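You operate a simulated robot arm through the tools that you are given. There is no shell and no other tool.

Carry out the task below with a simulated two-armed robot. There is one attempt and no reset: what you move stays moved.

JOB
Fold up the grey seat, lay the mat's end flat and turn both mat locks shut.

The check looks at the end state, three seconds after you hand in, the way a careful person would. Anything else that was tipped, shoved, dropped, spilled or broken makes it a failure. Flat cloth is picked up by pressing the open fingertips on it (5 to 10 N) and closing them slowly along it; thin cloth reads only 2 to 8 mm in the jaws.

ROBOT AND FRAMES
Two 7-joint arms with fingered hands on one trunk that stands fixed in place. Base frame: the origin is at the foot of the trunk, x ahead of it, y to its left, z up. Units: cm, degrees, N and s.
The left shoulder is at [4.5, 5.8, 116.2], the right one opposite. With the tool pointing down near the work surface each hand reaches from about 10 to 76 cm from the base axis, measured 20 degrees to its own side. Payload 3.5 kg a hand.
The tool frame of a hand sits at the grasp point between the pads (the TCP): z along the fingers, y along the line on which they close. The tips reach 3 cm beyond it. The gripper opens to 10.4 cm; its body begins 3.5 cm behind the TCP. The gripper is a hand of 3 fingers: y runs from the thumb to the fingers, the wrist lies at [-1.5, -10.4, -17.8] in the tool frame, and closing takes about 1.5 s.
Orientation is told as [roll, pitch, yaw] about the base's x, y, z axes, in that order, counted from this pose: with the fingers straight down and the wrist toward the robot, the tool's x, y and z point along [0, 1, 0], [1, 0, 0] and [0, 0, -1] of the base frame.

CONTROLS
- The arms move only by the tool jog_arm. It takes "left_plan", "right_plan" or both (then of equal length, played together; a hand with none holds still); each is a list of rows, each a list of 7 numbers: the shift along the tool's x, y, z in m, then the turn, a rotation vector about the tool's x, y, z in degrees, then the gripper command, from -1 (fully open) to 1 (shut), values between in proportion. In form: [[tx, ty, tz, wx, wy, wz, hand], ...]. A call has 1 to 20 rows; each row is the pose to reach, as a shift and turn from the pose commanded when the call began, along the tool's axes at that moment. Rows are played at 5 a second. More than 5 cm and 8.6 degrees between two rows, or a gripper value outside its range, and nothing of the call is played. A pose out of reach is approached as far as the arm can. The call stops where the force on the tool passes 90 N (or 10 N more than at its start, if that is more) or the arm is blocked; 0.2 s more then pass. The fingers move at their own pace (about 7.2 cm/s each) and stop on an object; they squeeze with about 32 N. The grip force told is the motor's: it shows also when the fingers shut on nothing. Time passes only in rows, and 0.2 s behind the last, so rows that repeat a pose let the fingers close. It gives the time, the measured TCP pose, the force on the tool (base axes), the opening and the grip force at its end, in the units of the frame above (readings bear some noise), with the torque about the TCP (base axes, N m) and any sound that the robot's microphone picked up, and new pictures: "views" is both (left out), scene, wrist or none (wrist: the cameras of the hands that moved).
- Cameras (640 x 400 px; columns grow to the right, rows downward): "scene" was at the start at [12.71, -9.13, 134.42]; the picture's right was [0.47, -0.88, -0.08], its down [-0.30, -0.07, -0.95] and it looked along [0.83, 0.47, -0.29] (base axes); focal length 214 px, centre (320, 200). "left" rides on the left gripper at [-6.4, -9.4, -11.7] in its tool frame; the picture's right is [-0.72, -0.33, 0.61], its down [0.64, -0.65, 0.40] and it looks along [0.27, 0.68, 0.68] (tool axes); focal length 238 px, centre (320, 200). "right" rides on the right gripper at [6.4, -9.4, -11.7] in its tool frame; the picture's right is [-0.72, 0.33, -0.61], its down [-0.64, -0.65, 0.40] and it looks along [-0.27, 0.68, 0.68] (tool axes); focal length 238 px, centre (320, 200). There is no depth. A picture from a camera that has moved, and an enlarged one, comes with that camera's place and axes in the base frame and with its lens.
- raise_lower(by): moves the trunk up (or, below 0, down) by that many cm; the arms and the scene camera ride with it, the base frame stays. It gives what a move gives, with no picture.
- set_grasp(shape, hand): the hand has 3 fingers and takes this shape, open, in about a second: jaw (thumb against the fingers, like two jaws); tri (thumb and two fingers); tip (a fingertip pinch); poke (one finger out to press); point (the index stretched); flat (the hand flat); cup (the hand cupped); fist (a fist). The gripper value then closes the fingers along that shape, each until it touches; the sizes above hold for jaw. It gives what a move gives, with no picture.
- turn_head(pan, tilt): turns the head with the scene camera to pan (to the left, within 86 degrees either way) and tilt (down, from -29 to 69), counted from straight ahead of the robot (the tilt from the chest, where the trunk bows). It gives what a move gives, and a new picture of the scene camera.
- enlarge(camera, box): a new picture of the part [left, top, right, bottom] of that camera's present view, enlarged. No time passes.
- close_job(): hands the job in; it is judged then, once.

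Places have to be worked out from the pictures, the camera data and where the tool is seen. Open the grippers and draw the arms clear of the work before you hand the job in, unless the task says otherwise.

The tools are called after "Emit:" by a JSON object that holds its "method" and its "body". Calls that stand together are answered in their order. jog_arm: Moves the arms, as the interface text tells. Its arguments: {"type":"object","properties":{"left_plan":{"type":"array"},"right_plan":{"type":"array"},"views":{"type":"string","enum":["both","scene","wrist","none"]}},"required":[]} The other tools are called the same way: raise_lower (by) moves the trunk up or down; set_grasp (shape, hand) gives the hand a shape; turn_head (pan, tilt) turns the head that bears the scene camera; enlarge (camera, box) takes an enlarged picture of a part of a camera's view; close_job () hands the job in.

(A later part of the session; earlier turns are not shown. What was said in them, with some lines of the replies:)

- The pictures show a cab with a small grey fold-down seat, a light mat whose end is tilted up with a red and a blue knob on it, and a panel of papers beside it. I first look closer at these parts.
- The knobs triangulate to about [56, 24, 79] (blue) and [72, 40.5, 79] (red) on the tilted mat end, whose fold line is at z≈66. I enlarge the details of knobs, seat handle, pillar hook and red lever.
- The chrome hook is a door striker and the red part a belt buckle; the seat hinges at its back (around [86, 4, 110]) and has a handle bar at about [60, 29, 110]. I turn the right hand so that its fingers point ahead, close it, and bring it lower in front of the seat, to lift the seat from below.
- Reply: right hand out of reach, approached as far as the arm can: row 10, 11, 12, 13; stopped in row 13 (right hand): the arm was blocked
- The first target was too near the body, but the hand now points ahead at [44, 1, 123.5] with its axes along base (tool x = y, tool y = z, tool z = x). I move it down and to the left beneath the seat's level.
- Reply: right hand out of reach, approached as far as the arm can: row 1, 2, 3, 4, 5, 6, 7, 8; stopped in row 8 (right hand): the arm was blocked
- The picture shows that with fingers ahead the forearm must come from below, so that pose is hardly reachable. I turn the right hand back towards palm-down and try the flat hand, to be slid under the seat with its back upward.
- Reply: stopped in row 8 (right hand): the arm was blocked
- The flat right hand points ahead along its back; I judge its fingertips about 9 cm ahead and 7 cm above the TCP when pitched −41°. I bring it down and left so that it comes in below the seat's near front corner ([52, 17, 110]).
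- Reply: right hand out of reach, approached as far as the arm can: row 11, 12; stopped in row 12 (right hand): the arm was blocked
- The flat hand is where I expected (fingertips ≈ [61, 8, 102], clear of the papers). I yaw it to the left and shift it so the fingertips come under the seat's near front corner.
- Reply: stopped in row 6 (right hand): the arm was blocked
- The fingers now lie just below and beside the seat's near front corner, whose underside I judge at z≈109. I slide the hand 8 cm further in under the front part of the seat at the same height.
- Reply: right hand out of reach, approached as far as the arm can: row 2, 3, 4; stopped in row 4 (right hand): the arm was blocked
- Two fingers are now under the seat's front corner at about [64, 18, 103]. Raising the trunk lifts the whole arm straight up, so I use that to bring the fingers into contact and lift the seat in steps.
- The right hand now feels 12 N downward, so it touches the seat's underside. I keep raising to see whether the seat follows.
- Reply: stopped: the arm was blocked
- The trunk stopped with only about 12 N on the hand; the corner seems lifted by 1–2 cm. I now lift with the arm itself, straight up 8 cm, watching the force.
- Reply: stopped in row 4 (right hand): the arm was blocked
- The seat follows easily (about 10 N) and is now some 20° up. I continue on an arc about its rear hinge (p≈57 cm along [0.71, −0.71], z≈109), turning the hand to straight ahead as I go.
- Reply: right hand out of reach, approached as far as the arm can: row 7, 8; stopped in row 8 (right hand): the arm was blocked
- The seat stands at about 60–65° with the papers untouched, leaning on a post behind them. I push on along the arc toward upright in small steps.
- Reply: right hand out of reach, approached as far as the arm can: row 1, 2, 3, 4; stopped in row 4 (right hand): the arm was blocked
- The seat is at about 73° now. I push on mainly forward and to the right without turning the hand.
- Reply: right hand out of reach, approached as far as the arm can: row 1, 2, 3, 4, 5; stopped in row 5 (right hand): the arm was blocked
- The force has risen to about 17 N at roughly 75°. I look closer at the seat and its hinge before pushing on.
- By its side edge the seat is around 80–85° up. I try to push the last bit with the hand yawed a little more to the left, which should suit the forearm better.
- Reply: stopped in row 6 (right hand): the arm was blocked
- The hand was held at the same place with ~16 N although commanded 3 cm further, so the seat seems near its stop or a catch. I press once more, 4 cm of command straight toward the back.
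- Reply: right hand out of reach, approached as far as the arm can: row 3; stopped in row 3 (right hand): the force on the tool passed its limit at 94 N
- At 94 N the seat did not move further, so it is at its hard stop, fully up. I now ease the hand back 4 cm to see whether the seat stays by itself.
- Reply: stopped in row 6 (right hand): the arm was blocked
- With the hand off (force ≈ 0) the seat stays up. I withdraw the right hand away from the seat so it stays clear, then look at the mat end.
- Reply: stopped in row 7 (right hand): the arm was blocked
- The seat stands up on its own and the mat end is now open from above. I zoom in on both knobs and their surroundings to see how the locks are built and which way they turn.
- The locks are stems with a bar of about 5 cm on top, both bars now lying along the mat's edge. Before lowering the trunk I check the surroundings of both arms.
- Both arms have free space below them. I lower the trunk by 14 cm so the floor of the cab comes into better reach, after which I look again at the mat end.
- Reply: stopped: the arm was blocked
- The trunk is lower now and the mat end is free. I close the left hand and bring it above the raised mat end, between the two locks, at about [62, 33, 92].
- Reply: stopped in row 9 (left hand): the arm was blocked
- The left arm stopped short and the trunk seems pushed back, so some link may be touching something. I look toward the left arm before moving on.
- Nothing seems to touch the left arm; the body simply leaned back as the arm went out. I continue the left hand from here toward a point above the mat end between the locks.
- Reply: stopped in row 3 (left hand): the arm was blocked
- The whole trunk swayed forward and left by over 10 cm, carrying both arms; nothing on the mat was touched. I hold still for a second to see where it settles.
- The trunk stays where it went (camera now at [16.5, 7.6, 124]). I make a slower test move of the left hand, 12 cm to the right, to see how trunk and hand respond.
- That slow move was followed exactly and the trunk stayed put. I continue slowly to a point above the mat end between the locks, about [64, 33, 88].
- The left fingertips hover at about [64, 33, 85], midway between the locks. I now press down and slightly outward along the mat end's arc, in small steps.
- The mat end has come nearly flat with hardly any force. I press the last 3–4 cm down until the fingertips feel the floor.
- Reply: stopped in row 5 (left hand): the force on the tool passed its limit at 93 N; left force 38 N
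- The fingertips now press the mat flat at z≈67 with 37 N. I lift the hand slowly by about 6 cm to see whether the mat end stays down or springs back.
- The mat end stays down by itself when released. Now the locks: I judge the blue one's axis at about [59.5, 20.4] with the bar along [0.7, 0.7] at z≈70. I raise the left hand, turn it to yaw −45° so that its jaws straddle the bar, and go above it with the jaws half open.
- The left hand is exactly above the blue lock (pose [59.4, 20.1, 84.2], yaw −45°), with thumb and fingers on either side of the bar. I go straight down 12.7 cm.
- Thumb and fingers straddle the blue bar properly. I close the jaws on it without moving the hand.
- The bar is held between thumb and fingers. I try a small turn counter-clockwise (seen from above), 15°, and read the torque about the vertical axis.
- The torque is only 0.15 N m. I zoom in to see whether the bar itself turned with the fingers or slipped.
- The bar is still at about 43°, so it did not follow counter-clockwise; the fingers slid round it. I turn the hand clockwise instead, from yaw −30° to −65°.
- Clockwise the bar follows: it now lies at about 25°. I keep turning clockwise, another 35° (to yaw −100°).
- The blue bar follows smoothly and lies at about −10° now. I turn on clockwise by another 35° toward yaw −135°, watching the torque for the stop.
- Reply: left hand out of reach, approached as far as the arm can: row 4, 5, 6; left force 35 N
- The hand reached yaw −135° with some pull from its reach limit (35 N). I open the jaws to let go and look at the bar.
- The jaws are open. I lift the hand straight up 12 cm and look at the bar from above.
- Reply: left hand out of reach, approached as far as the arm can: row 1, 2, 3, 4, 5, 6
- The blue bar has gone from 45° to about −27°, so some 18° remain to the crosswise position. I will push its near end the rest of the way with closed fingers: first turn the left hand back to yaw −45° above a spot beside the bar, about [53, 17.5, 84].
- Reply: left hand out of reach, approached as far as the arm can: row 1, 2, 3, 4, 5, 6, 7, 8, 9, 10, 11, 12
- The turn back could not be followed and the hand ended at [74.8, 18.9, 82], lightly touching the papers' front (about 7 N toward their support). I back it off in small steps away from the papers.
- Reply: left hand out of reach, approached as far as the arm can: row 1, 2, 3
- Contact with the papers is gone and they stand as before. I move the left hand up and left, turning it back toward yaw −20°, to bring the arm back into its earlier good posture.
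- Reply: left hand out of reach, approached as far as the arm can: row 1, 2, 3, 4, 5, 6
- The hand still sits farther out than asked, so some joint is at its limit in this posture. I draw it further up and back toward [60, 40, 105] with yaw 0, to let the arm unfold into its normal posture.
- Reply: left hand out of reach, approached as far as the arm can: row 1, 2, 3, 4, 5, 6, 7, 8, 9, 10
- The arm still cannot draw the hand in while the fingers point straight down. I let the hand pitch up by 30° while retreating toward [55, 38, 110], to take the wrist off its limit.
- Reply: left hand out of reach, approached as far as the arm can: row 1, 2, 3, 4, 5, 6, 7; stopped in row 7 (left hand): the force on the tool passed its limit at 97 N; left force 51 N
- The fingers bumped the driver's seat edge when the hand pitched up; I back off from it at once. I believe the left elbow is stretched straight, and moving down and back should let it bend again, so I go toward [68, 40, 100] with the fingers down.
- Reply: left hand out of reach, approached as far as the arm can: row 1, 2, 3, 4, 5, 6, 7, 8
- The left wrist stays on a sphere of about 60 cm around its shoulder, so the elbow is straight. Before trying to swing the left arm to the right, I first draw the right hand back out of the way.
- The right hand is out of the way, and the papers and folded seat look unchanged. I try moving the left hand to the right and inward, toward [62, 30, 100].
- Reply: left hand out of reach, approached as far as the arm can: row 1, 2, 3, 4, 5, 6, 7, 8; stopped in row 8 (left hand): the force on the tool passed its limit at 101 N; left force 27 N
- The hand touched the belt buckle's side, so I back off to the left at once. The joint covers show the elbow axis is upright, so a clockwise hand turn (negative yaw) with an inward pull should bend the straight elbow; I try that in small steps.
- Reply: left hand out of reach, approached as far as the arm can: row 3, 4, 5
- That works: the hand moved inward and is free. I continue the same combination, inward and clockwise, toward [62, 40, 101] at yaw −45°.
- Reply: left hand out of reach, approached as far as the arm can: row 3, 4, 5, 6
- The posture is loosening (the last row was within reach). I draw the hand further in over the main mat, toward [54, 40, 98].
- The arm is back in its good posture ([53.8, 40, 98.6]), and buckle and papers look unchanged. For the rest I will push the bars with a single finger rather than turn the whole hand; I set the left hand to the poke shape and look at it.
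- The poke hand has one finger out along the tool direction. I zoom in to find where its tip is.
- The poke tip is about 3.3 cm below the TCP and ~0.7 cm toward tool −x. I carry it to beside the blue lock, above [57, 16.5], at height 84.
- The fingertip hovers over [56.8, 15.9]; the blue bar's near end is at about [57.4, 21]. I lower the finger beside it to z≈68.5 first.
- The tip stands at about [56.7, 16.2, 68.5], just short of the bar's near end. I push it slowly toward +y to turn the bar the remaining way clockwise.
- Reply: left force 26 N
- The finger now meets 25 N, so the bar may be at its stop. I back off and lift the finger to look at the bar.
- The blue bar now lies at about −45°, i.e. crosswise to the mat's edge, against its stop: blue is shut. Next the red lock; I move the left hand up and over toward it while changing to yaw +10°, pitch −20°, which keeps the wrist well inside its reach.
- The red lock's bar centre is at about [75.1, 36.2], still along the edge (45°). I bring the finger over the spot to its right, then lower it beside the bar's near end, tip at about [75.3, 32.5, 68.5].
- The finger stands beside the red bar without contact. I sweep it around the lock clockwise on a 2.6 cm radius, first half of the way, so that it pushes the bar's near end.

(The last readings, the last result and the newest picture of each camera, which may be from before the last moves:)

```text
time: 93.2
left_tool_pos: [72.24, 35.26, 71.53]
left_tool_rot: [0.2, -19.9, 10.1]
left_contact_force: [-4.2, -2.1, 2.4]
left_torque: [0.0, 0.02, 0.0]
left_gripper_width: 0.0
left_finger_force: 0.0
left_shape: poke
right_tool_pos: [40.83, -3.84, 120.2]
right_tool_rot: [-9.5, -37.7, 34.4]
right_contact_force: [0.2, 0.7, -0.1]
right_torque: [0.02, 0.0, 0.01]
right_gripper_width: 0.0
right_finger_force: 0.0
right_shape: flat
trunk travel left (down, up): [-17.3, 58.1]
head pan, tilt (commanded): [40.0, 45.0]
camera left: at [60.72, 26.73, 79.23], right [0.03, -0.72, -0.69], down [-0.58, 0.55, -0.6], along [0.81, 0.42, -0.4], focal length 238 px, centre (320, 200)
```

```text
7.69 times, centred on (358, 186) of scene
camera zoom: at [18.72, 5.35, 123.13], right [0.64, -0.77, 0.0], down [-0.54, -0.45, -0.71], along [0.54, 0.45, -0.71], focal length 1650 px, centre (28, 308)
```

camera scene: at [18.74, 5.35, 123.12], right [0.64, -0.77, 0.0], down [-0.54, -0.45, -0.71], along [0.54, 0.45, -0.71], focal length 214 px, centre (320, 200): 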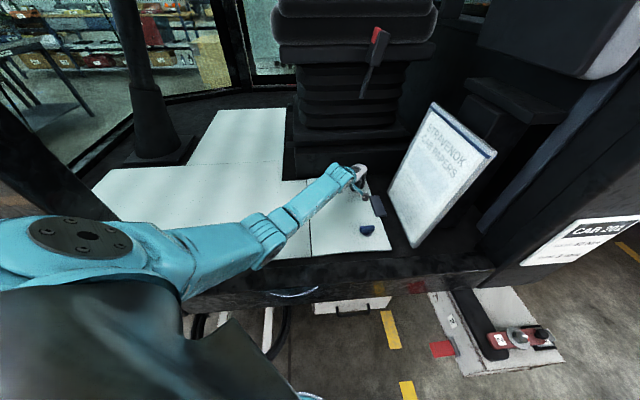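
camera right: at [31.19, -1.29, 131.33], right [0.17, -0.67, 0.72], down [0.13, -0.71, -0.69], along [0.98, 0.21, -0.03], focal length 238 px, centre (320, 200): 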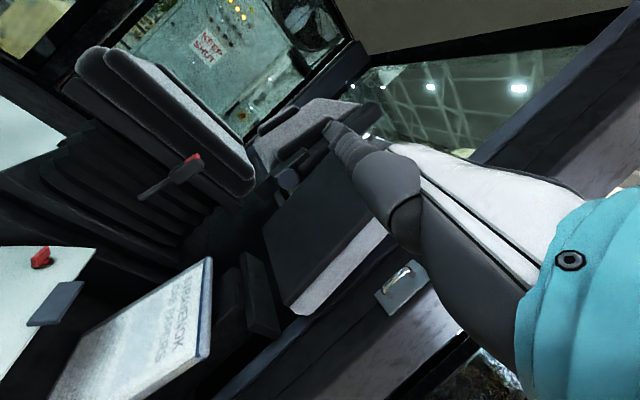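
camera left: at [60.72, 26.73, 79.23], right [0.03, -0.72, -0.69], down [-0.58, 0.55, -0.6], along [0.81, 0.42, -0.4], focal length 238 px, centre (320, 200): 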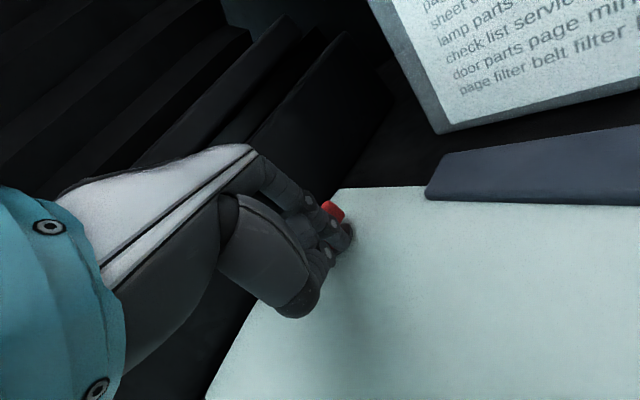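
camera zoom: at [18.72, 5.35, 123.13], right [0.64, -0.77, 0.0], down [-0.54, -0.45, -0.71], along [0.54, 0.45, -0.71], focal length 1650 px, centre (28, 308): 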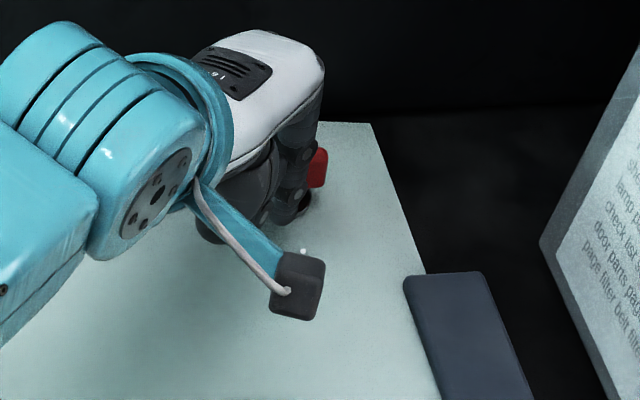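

The red bar is turning (its far end comes out beyond the finger) with only about 5 N. I continue the sweep round to the end position and a little beyond.

Emit:
{"method": "jog_arm", "body": {"left_plan": [[0.0033, -0.0012, -0.0004, 0, 0, 0, -1], [0.0065, -0.0023, -0.0009, 0, 0, 0, -1], [0.0099, -0.0027, -0.001, 0, 0, 0, -1], [0.0133, -0.0031, -0.0011, 0, 0, 0, -1], [0.0167, -0.0028, -0.001, 0, 0, 0, -1], [0.02, -0.0024, -0.0009, 0, 0, 0, -1]], "views": "wrist"}}

Emit:
{"method": "enlarge", "body": {"camera": "left", "box": [240, 160, 440, 330]}}

Emit:
{"method": "enlarge", "body": {"camera": "scene", "box": [326, 160, 390, 212]}}

```text
time: 94.6
left_tool_pos: [71.76, 37.02, 71.73]
left_tool_rot: [0.2, -19.9, 10.0]
left_contact_force: [-2.0, 0.7, 0.0]
left_torque: [0.0, 0.0, 0.04]
left_gripper_width: 0.01
left_finger_force: 0.0
left_shape: poke
right_tool_pos: [40.86, -3.83, 120.31]
right_tool_rot: [-9.6, -37.8, 34.2]
right_contact_force: [-0.5, 0.3, -0.1]
right_torque: [0.03, 0.0, 0.0]
right_gripper_width: 0.02
right_finger_force: 0.0
right_shape: flat
trunk travel left (down, up): [-17.3, 58.1]
head pan, tilt (commanded): [40.0, 45.0]
camera left: at [60.13, 28.56, 79.4], right [0.03, -0.73, -0.69], down [-0.58, 0.55, -0.6], along [0.81, 0.42, -0.4], focal length 238 px, centre (320, 200)
```

left: 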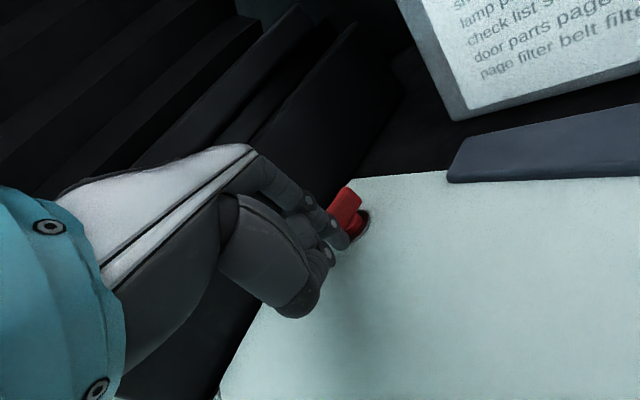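

```text
2.35 times, centred on (340, 245) of left
camera zoom: at [60.13, 28.56, 79.4], right [0.03, -0.73, -0.69], down [-0.58, 0.55, -0.6], along [0.81, 0.42, -0.4], focal length 561 px, centre (273, 94)
```

zoom: 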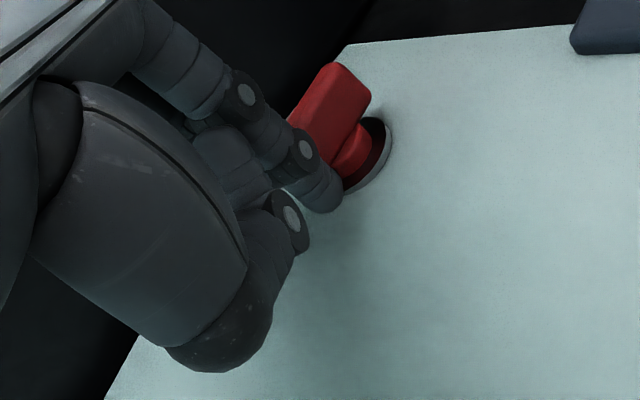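

```text
7.69 times, centred on (358, 186) of scene
camera zoom: at [18.72, 5.36, 123.13], right [0.64, -0.77, 0.0], down [-0.54, -0.45, -0.71], along [0.54, 0.45, -0.71], focal length 1650 px, centre (28, 308)
```

zoom: 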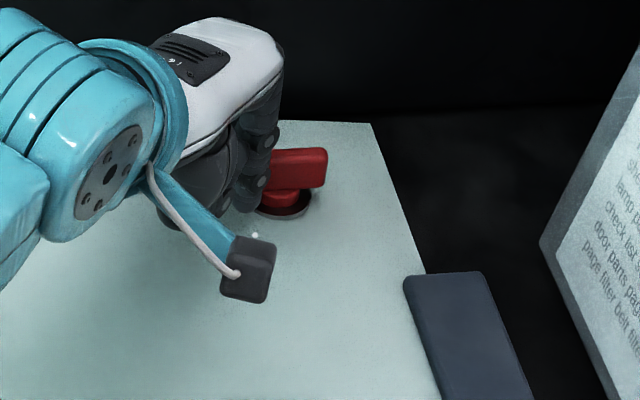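

The red bar is almost crosswise and the load is small. I push on a little in the [0.7, 0.7] direction until it meets its stop.

Emit:
{"method": "jog_arm", "body": {"left_plan": [[0.0017, 0.0023, 0.0008, 0, 0, 0, -1], [0.0034, 0.0046, 0.0017, 0, 0, 0, -1], [0.0051, 0.0069, 0.0025, 0, 0, 0, -1], [0.0069, 0.0092, 0.0034, 0, 0, 0, -1]], "views": "wrist"}}

Emit:
{"method": "enlarge", "body": {"camera": "scene", "box": [326, 160, 390, 212]}}

```text
time: 95.6
left_tool_pos: [72.32, 37.47, 71.63]
left_tool_rot: [-0.2, -20.0, 9.9]
left_contact_force: [-19.9, -11.2, 3.4]
left_torque: [-0.22, 0.26, -0.21]
left_gripper_width: 0.0
left_finger_force: 0.1
left_shape: poke
right_tool_pos: [40.7, -3.91, 120.29]
right_tool_rot: [-9.6, -37.7, 34.3]
right_contact_force: [-0.2, 0.8, -0.3]
right_torque: [0.01, -0.01, 0.01]
right_gripper_width: 0.0
right_finger_force: 0.1
right_shape: flat
trunk travel left (down, up): [-17.3, 58.1]
head pan, tilt (commanded): [40.0, 45.0]
camera left: at [60.83, 29.1, 79.35], right [0.03, -0.73, -0.69], down [-0.58, 0.55, -0.6], along [0.82, 0.41, -0.41], focal length 238 px, centre (320, 200)
```

left: 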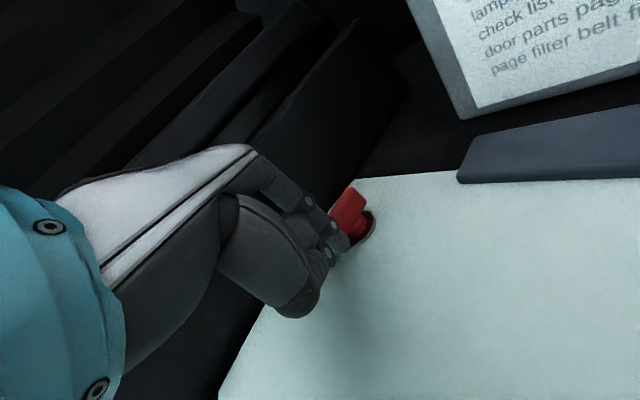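

```text
7.69 times, centred on (358, 186) of scene
camera zoom: at [18.54, 5.26, 123.17], right [0.64, -0.77, 0.0], down [-0.54, -0.45, -0.71], along [0.54, 0.46, -0.71], focal length 1650 px, centre (28, 308)
```

zoom: 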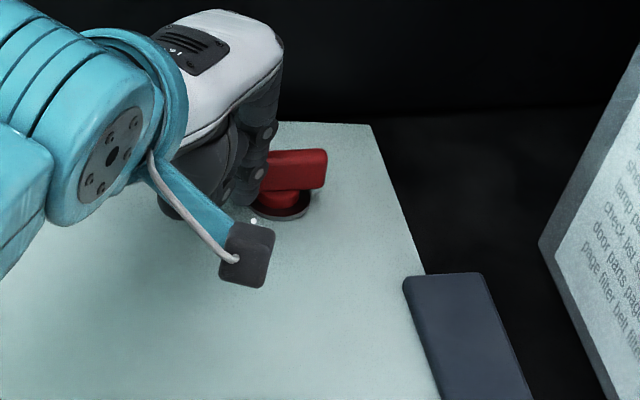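

The finger now feels 23 N, as on the blue one, so the red lock should be at its stop. I back the finger off, lift it, and inspect both locks.

Emit:
{"method": "jog_arm", "body": {"left_plan": [[-0.006, -0.0082, -0.003, 0, 0, 0, -1], [-0.0121, -0.0163, -0.006, 0, 0, 0, -1], [-0.0121, -0.0094, -0.0248, 0, 0, 0, -1], [-0.0121, -0.0008, -0.0482, 0, 0, 0, -1], [-0.0121, 0.0078, -0.0717, 0, 0, 0, -1], [-0.0121, 0.0182, -0.1, 0, 0, 0, -1]], "views": "wrist"}}

Emit:
{"method": "enlarge", "body": {"camera": "scene", "box": [326, 160, 390, 212]}}

Emit:
{"method": "enlarge", "body": {"camera": "left", "box": [300, 180, 500, 340]}}

```text
time: 97.0
left_tool_pos: [71.0, 36.28, 81.78]
left_tool_rot: [-0.1, -20.0, 10.0]
left_contact_force: [-0.9, 0.2, -2.1]
left_torque: [0.03, 0.01, 0.0]
left_gripper_width: 0.01
left_finger_force: 0.2
left_shape: poke
right_tool_pos: [40.91, -3.85, 120.14]
right_tool_rot: [-9.6, -37.6, 34.2]
right_contact_force: [0.4, -0.4, -0.7]
right_torque: [0.02, 0.03, 0.02]
right_gripper_width: 0.0
right_finger_force: 0.1
right_shape: flat
trunk travel left (down, up): [-17.3, 58.1]
head pan, tilt (commanded): [40.0, 45.0]
camera left: at [59.52, 27.82, 89.43], right [0.03, -0.73, -0.69], down [-0.58, 0.55, -0.6], along [0.81, 0.42, -0.4], focal length 238 px, centre (320, 200)
```

left: 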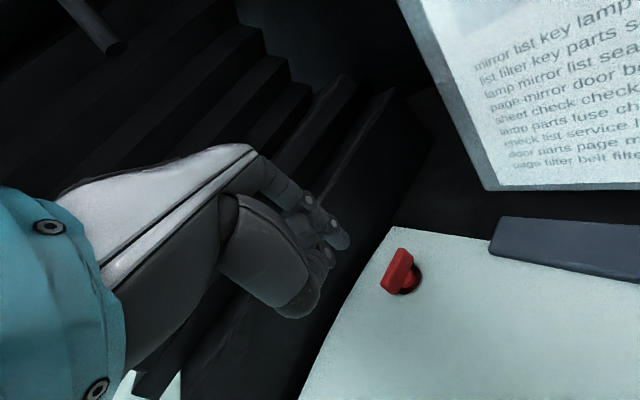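

```text
7.69 times, centred on (358, 186) of scene
camera zoom: at [18.72, 5.36, 123.13], right [0.64, -0.77, 0.0], down [-0.54, -0.45, -0.71], along [0.54, 0.45, -0.71], focal length 1650 px, centre (28, 308)
```

zoom: 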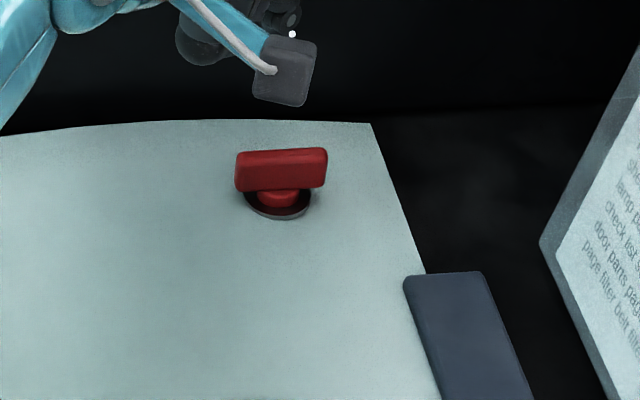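

```text
2.50 times, centred on (400, 260) of left
camera zoom: at [59.52, 27.82, 89.43], right [0.03, -0.73, -0.69], down [-0.58, 0.55, -0.6], along [0.81, 0.42, -0.4], focal length 596 px, centre (120, 50)
```

zoom: 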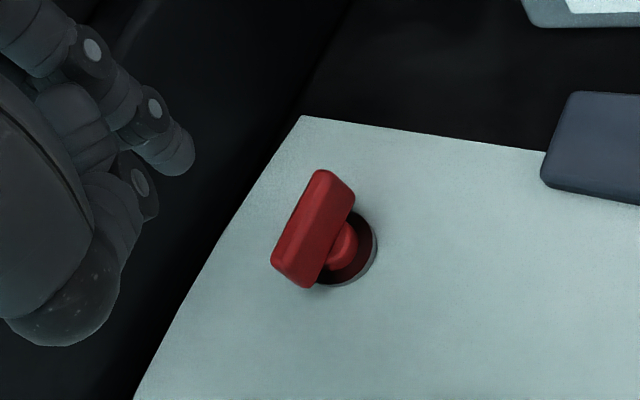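

Both bars now lie crosswise (red at about −46°, blue at −45°). I check how flat the mat end lies along its edges and at the fold.

Emit:
{"method": "enlarge", "body": {"camera": "scene", "box": [280, 160, 420, 270]}}

Emit:
{"method": "enlarge", "body": {"camera": "scene", "box": [300, 225, 400, 270]}}

Emit:
{"method": "enlarge", "body": {"camera": "right", "box": [0, 0, 640, 400]}}

```text
3.64 times, centred on (350, 215) of scene
camera zoom: at [18.72, 5.36, 123.13], right [0.64, -0.77, 0.0], down [-0.54, -0.45, -0.71], along [0.54, 0.45, -0.71], focal length 780 px, centre (211, 146)
```

zoom: 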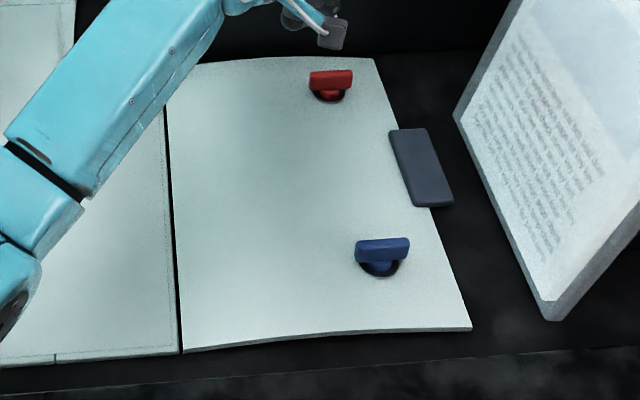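

```text
6.40 times, centred on (350, 248) of scene
camera zoom: at [18.72, 5.36, 123.13], right [0.64, -0.77, 0.0], down [-0.54, -0.45, -0.71], along [0.54, 0.45, -0.71], focal length 1373 px, centre (128, -104)
```

zoom: 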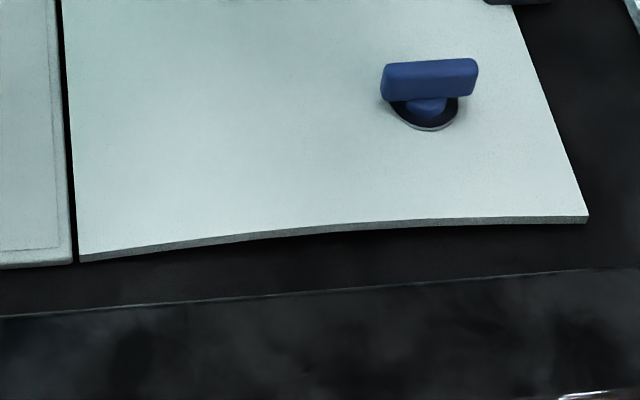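

```text
1.00 times, centred on (320, 200) of right (not enlarged: the box is as wide or as high as the picture)
camera zoom: at [24.75, -4.87, 122.85], right [0.19, -0.61, 0.77], down [0.11, -0.77, -0.63], along [0.98, 0.21, -0.08], focal length 238 px, centre (320, 200)
```

zoom: 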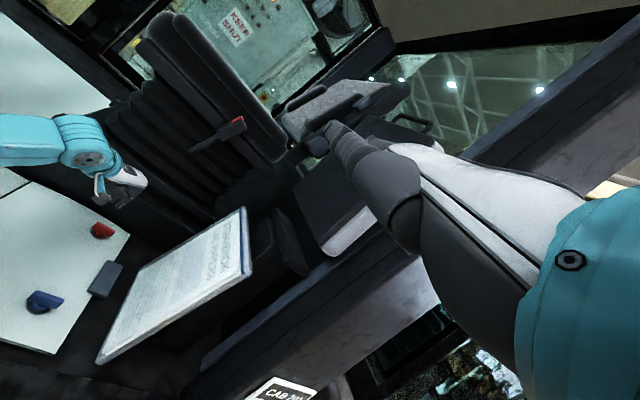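

The mat end lies down with its edge on the floor (only its own slight crown remains). I compare the papers' position with earlier pictures, since the hand had leaned on them briefly.

Emit:
{"method": "enlarge", "body": {"camera": "scene", "box": [320, 170, 420, 260]}}

Emit:
{"method": "enlarge", "body": {"camera": "scene", "box": [370, 80, 530, 260]}}

Emit:
{"method": "enlarge", "body": {"camera": "right", "box": [80, 190, 280, 390]}}

Emit:
{"method": "enlarge", "body": {"camera": "scene", "box": [220, 0, 460, 170]}}

```text
4.44 times, centred on (370, 215) of scene
camera zoom: at [18.72, 5.36, 123.13], right [0.64, -0.77, 0.0], down [-0.54, -0.45, -0.71], along [0.54, 0.45, -0.71], focal length 953 px, centre (98, 133)
```

zoom: 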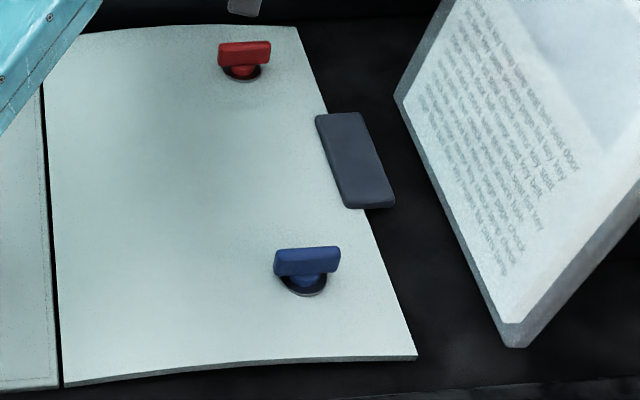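

```text
2.22 times, centred on (450, 170) of scene
camera zoom: at [18.72, 5.36, 123.13], right [0.64, -0.77, 0.0], down [-0.54, -0.45, -0.71], along [0.54, 0.45, -0.71], focal length 477 px, centre (31, 267)
```

zoom: 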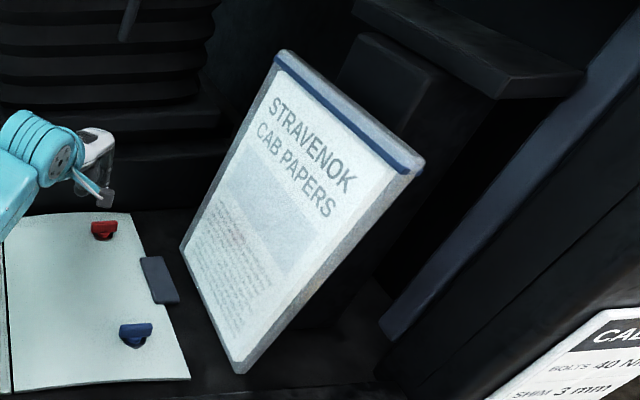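

```text
2.00 times, centred on (180, 290) of right
camera zoom: at [24.75, -4.87, 122.85], right [0.19, -0.61, 0.77], down [0.11, -0.77, -0.63], along [0.98, 0.21, -0.08], focal length 477 px, centre (600, 20)
```

zoom: 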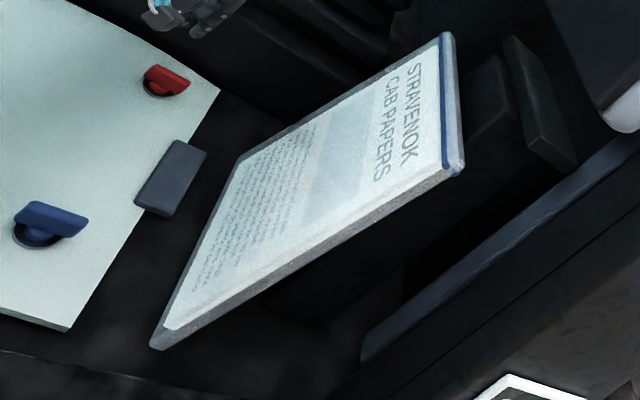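

```text
2.35 times, centred on (340, 85) of scene
camera zoom: at [18.72, 5.36, 123.13], right [0.64, -0.77, 0.0], down [-0.54, -0.45, -0.71], along [0.54, 0.45, -0.71], focal length 505 px, centre (273, 471)
```

zoom: 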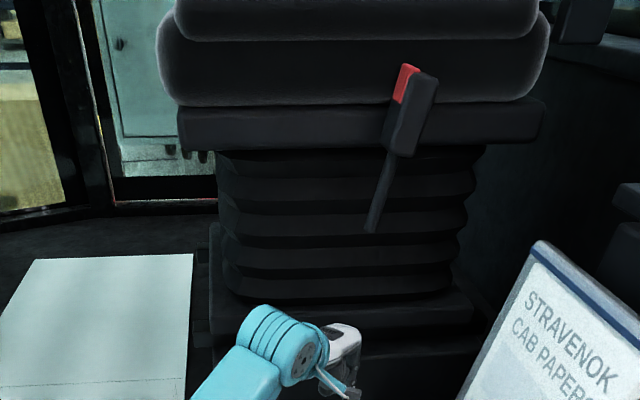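

The papers still lean securely on their support; their foot slid only about 1.5 cm, and I leave them alone rather than risk more. Buckle, driver's seat and folded seat look unchanged. I now withdraw the left hand slowly, back and up over the main mat.

Emit:
{"method": "jog_arm", "body": {"left_plan": [[0.0027, -0.0106, -0.016, 0, 0, 0, -1], [0.0055, -0.0213, -0.032, 0, 0, 0, -1], [0.0082, -0.0319, -0.048, 0, 0, 0, -1], [0.0109, -0.0425, -0.064, 0, 0, 0, -1], [0.0136, -0.0531, -0.08, 0, 0, 0, -1], [0.0164, -0.0638, -0.096, 0, 0, 0, -1], [0.0191, -0.0744, -0.112, 0, 0, 0, -1], [0.0237, -0.0832, -0.13, 0, 0, 0, -1], [0.0282, -0.0919, -0.148, 0, 0, 0, -1], [0.0328, -0.1007, -0.166, 0, 0, 0, -1], [0.0374, -0.1094, -0.184, 0, 0, 0, -1], [0.0419, -0.1182, -0.203, 0, 0, 0, -1], [0.0465, -0.127, -0.221, 0, 0, 0, -1], [0.0511, -0.1357, -0.239, 0, 0, 0, -1], [0.0556, -0.1445, -0.257, 0, 0, 0, -1], [0.0602, -0.1532, -0.275, 0, 0, 0, -1], [0.0648, -0.162, -0.293, 0, 0, 0, -1]], "views": "scene"}}

```text
time: 100.6
left_tool_pos: [45.09, 38.29, 103.62]
left_tool_rot: [-0.1, -20.2, 10.2]
left_contact_force: [-0.1, 0.7, -0.3]
left_torque: [0.0, -0.02, 0.01]
left_gripper_width: 0.0
left_finger_force: 0.1
left_shape: poke
right_tool_pos: [40.78, -3.86, 120.19]
right_tool_rot: [-9.6, -37.8, 34.3]
right_contact_force: [-0.9, 0.0, 0.4]
right_torque: [-0.04, 0.0, -0.02]
right_gripper_width: 0.0
right_finger_force: 0.1
right_shape: flat
trunk travel left (down, up): [-17.3, 58.1]
head pan, tilt (commanded): [40.0, 45.0]
camera scene: at [18.7, 5.36, 123.13], right [0.64, -0.77, 0.0], down [-0.54, -0.45, -0.71], along [0.54, 0.45, -0.71], focal length 214 px, centre (320, 200)
```

scene: 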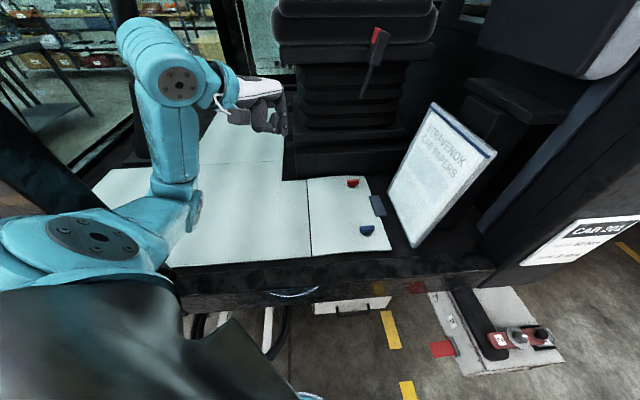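

The left hand is clear. I look at the folded seat and at the mat end from other views before finishing.

Emit:
{"method": "turn_head", "body": {"pan": 18, "tilt": 22}}

Emit:
{"method": "enlarge", "body": {"camera": "left", "box": [280, 160, 600, 380]}}

Emit:
{"method": "enlarge", "body": {"camera": "scene", "box": [200, 0, 460, 240]}}

```text
time: 101.5
left_tool_pos: [45.12, 38.34, 103.38]
left_tool_rot: [0.0, -20.1, 10.0]
left_contact_force: [-0.3, 0.5, 0.3]
left_torque: [-0.02, -0.02, 0.01]
left_gripper_width: 0.01
left_finger_force: 0.0
left_shape: poke
right_tool_pos: [41.19, -4.06, 120.31]
right_tool_rot: [-9.2, -37.7, 33.4]
right_contact_force: [39.2, -69.6, 30.1]
right_torque: [1.87, 6.7, 13.13]
right_gripper_width: 0.01
right_finger_force: 0.2
right_shape: flat
trunk travel left (down, up): [-17.3, 58.1]
head pan, tilt (commanded): [18.0, 22.0]
camera scene: at [21.02, 3.72, 126.27], right [0.39, -0.92, 0.0], down [-0.38, -0.16, -0.91], along [0.84, 0.35, -0.41], focal length 214 px, centre (320, 200)
```

scene: 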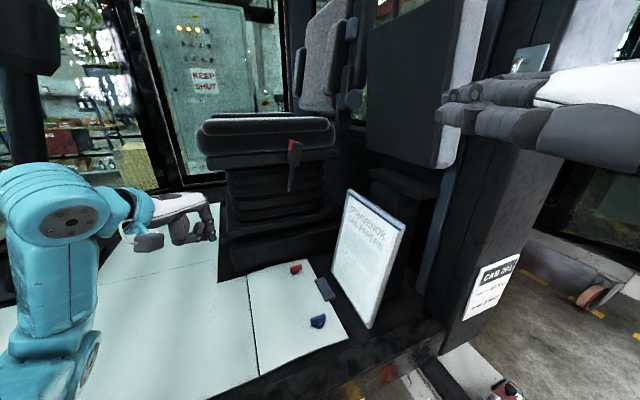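

```text
1.82 times, centred on (440, 270) of left
camera zoom: at [33.52, 29.9, 111.2], right [0.03, -0.73, -0.69], down [-0.58, 0.55, -0.6], along [0.81, 0.42, -0.4], focal length 433 px, centre (102, 73)
```

zoom: 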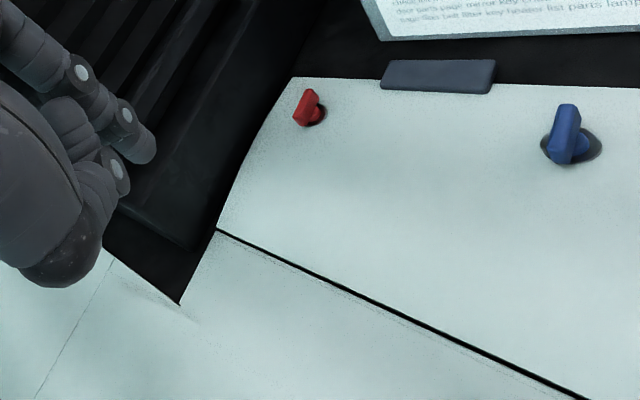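

```text
1.67 times, centred on (330, 120) of scene
camera zoom: at [21.02, 3.72, 126.27], right [0.39, -0.92, 0.0], down [-0.38, -0.16, -0.91], along [0.84, 0.35, -0.41], focal length 358 px, centre (303, 333)
```

zoom: 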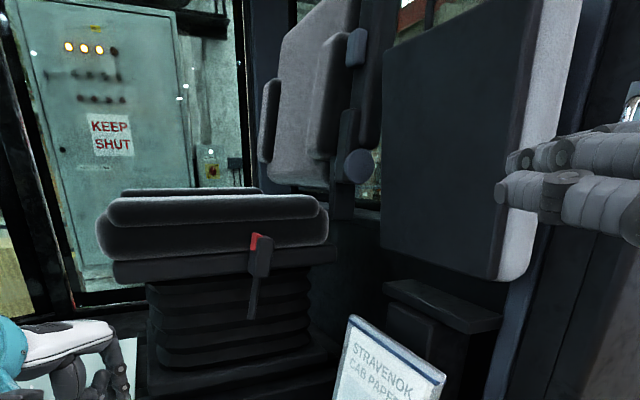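

The seat is fully up and both lock bars stand crosswise. The right wrist reads 85 N though: the turned head is touching the right arm, so I turn the head back at once.

Emit:
{"method": "turn_head", "body": {"pan": 35, "tilt": 42}}

```text
time: 102.3
left_tool_pos: [45.09, 38.32, 103.45]
left_tool_rot: [-0.1, -20.0, 10.0]
left_contact_force: [0.3, 0.2, 0.3]
left_torque: [0.03, -0.01, 0.0]
left_gripper_width: 0.0
left_finger_force: 0.1
left_shape: poke
right_tool_pos: [40.75, -3.74, 120.25]
right_tool_rot: [-9.6, -37.7, 34.3]
right_contact_force: [-0.2, -0.2, -0.5]
right_torque: [0.01, -0.02, 0.03]
right_gripper_width: 0.02
right_finger_force: 0.0
right_shape: flat
trunk travel left (down, up): [-17.3, 58.1]
head pan, tilt (commanded): [35.0, 42.0]
camera scene: at [19.35, 4.93, 123.56], right [0.57, -0.82, 0.0], down [-0.55, -0.38, -0.74], along [0.61, 0.43, -0.67], focal length 214 px, centre (320, 200)
```

scene: 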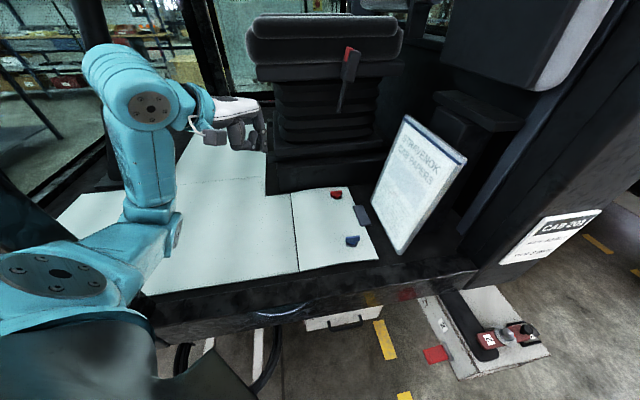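

The force is gone. I open both hands to the jaw shape and draw the left one a little further up and back.

Emit:
{"method": "set_grasp", "body": {"hand": "left", "shape": "jaw"}}

Emit:
{"method": "set_grasp", "body": {"hand": "right", "shape": "jaw"}}

Emit:
{"method": "jog_arm", "body": {"left_plan": [[0.0022, -0.0059, -0.0198, 0, 0, 0, -1], [0.0044, -0.0119, -0.0395, 0, 0, 0, -1], [0.0065, -0.0178, -0.0593, 0, 0, 0, -1], [0.0087, -0.0237, -0.079, 0, 0, 0, -1], [0.0087, -0.0237, -0.079, 0, 0, 0, -1]], "views": "both"}}

Emit:
{"method": "enlarge", "body": {"camera": "scene", "box": [260, 100, 480, 280]}}

```text
time: 103.2
left_tool_pos: [45.13, 38.29, 103.46]
left_tool_rot: [0.1, -20.1, 10.0]
left_contact_force: [-0.5, 0.2, 0.8]
left_torque: [0.03, 0.0, 0.03]
left_gripper_width: 10.4
left_finger_force: 0.1
left_shape: jaw
right_tool_pos: [40.78, -3.72, 120.29]
right_tool_rot: [-9.6, -37.7, 34.2]
right_contact_force: [-0.2, 0.8, 0.1]
right_torque: [0.05, -0.03, 0.01]
right_gripper_width: 0.01
right_finger_force: 0.1
right_shape: flat
trunk travel left (down, up): [-17.3, 58.1]
head pan, tilt (commanded): [35.0, 42.0]
```

```text
time: 104.1
left_tool_pos: [45.13, 38.42, 103.45]
left_tool_rot: [-0.1, -20.1, 10.0]
left_contact_force: [0.5, 0.5, 0.8]
left_torque: [0.0, 0.01, 0.02]
left_gripper_width: 10.4
left_finger_force: 0.1
left_shape: jaw
right_tool_pos: [40.96, -3.83, 120.22]
right_tool_rot: [-9.6, -37.6, 34.4]
right_contact_force: [0.8, 0.1, 0.0]
right_torque: [-0.01, -0.04, -0.03]
right_gripper_width: 10.38
right_finger_force: 0.1
right_shape: jaw
trunk travel left (down, up): [-17.3, 58.1]
head pan, tilt (commanded): [35.0, 42.0]
```

```text
time: 105.3
left_tool_pos: [41.53, 38.0, 109.49]
left_tool_rot: [-0.7, -19.1, 9.7]
left_contact_force: [0.4, 1.0, -0.5]
left_torque: [-0.01, 0.0, -0.03]
left_gripper_width: 10.41
left_finger_force: 0.1
left_shape: jaw
right_tool_pos: [42.48, -3.86, 119.57]
right_tool_rot: [-8.9, -37.0, 34.0]
right_contact_force: [0.4, 0.3, -0.2]
right_torque: [-0.04, 0.0, 0.02]
right_gripper_width: 10.39
right_finger_force: 0.0
right_shape: jaw
trunk travel left (down, up): [-17.3, 58.1]
head pan, tilt (commanded): [35.0, 42.0]
camera scene: at [20.97, 4.84, 123.2], right [0.57, -0.82, -0.01], down [-0.56, -0.38, -0.74], along [0.6, 0.43, -0.68], focal length 214 px, centre (320, 200)
camera left: at [29.98, 29.72, 117.41], right [0.01, -0.73, -0.68], down [-0.58, 0.55, -0.6], along [0.81, 0.4, -0.42], focal length 238 px, centre (320, 200)
```

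scene: 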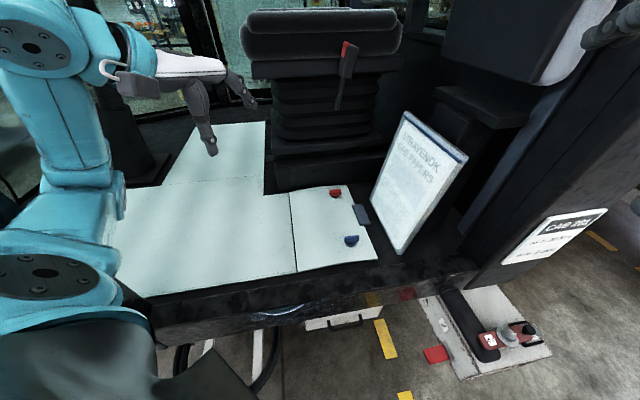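
left: 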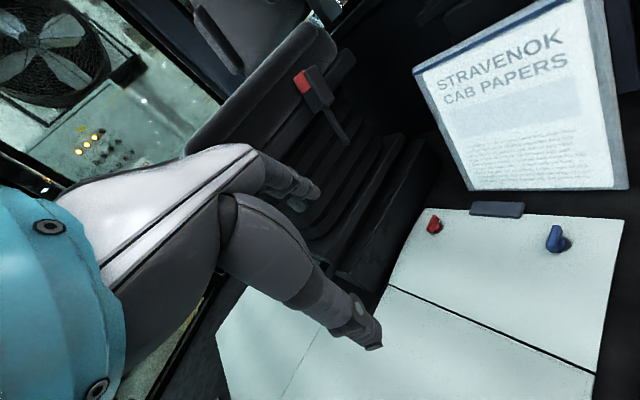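

```text
2.22 times, centred on (370, 190) of scene
camera zoom: at [20.97, 4.84, 123.2], right [0.57, -0.82, -0.01], down [-0.56, -0.38, -0.74], along [0.6, 0.43, -0.68], focal length 477 px, centre (209, 222)
```

zoom: 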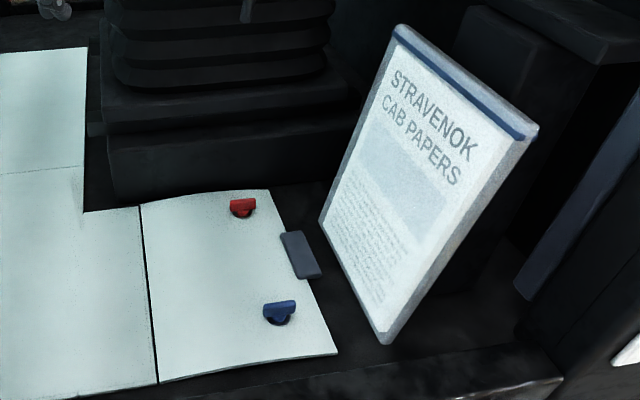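

Final check: the grey seat is folded up against its stop, the mat end lies flat with both lock bars turned crosswise against their stops, and both hands are open and clear. The papers still lean on their support (their foot slid about 1.5 cm when the hand touched them), and nothing is tipped. I hand the job in.

Emit:
{"method": "close_job", "body": {}}

```text
The job is handed in.
```

I've handed the job in with all three parts done, but I nudged the papers beside the mat on the way.

- **Seat:** The grey seat is folded up against its stop and stays there by itself.
- **Mat end:** It lies flat, with its edge on the floor. A slight bow of under 1 cm remains in the middle. I took it to be the mat's own shape, because it was there at the start too.
- **Locks:** Both are turned shut. Each bar now lies crosswise to the mat's edge, and each resisted with more than 20 N when I pushed further.

Some things beyond the task were touched:

- **Papers:** While I was working the blue lock, the left arm stretched straight and its hand drifted into the papers. Their foot slid about 1.5 cm. They still lean on their support, and I left them there rather than risk tipping them.
- **Driver's seat and belt buckle:** While I was freeing that arm, the hand bumped the front of the driver's seat and the side of the belt buckle. Each bump stopped at about 100 N, the point where moves cut off. Both look unmoved in the later pictures.
- **Robot's own arm:** Near the end the turned head pressed on the right arm at about 85 N. I turned it back and the force went away.

Both hands are open and clear of the work.
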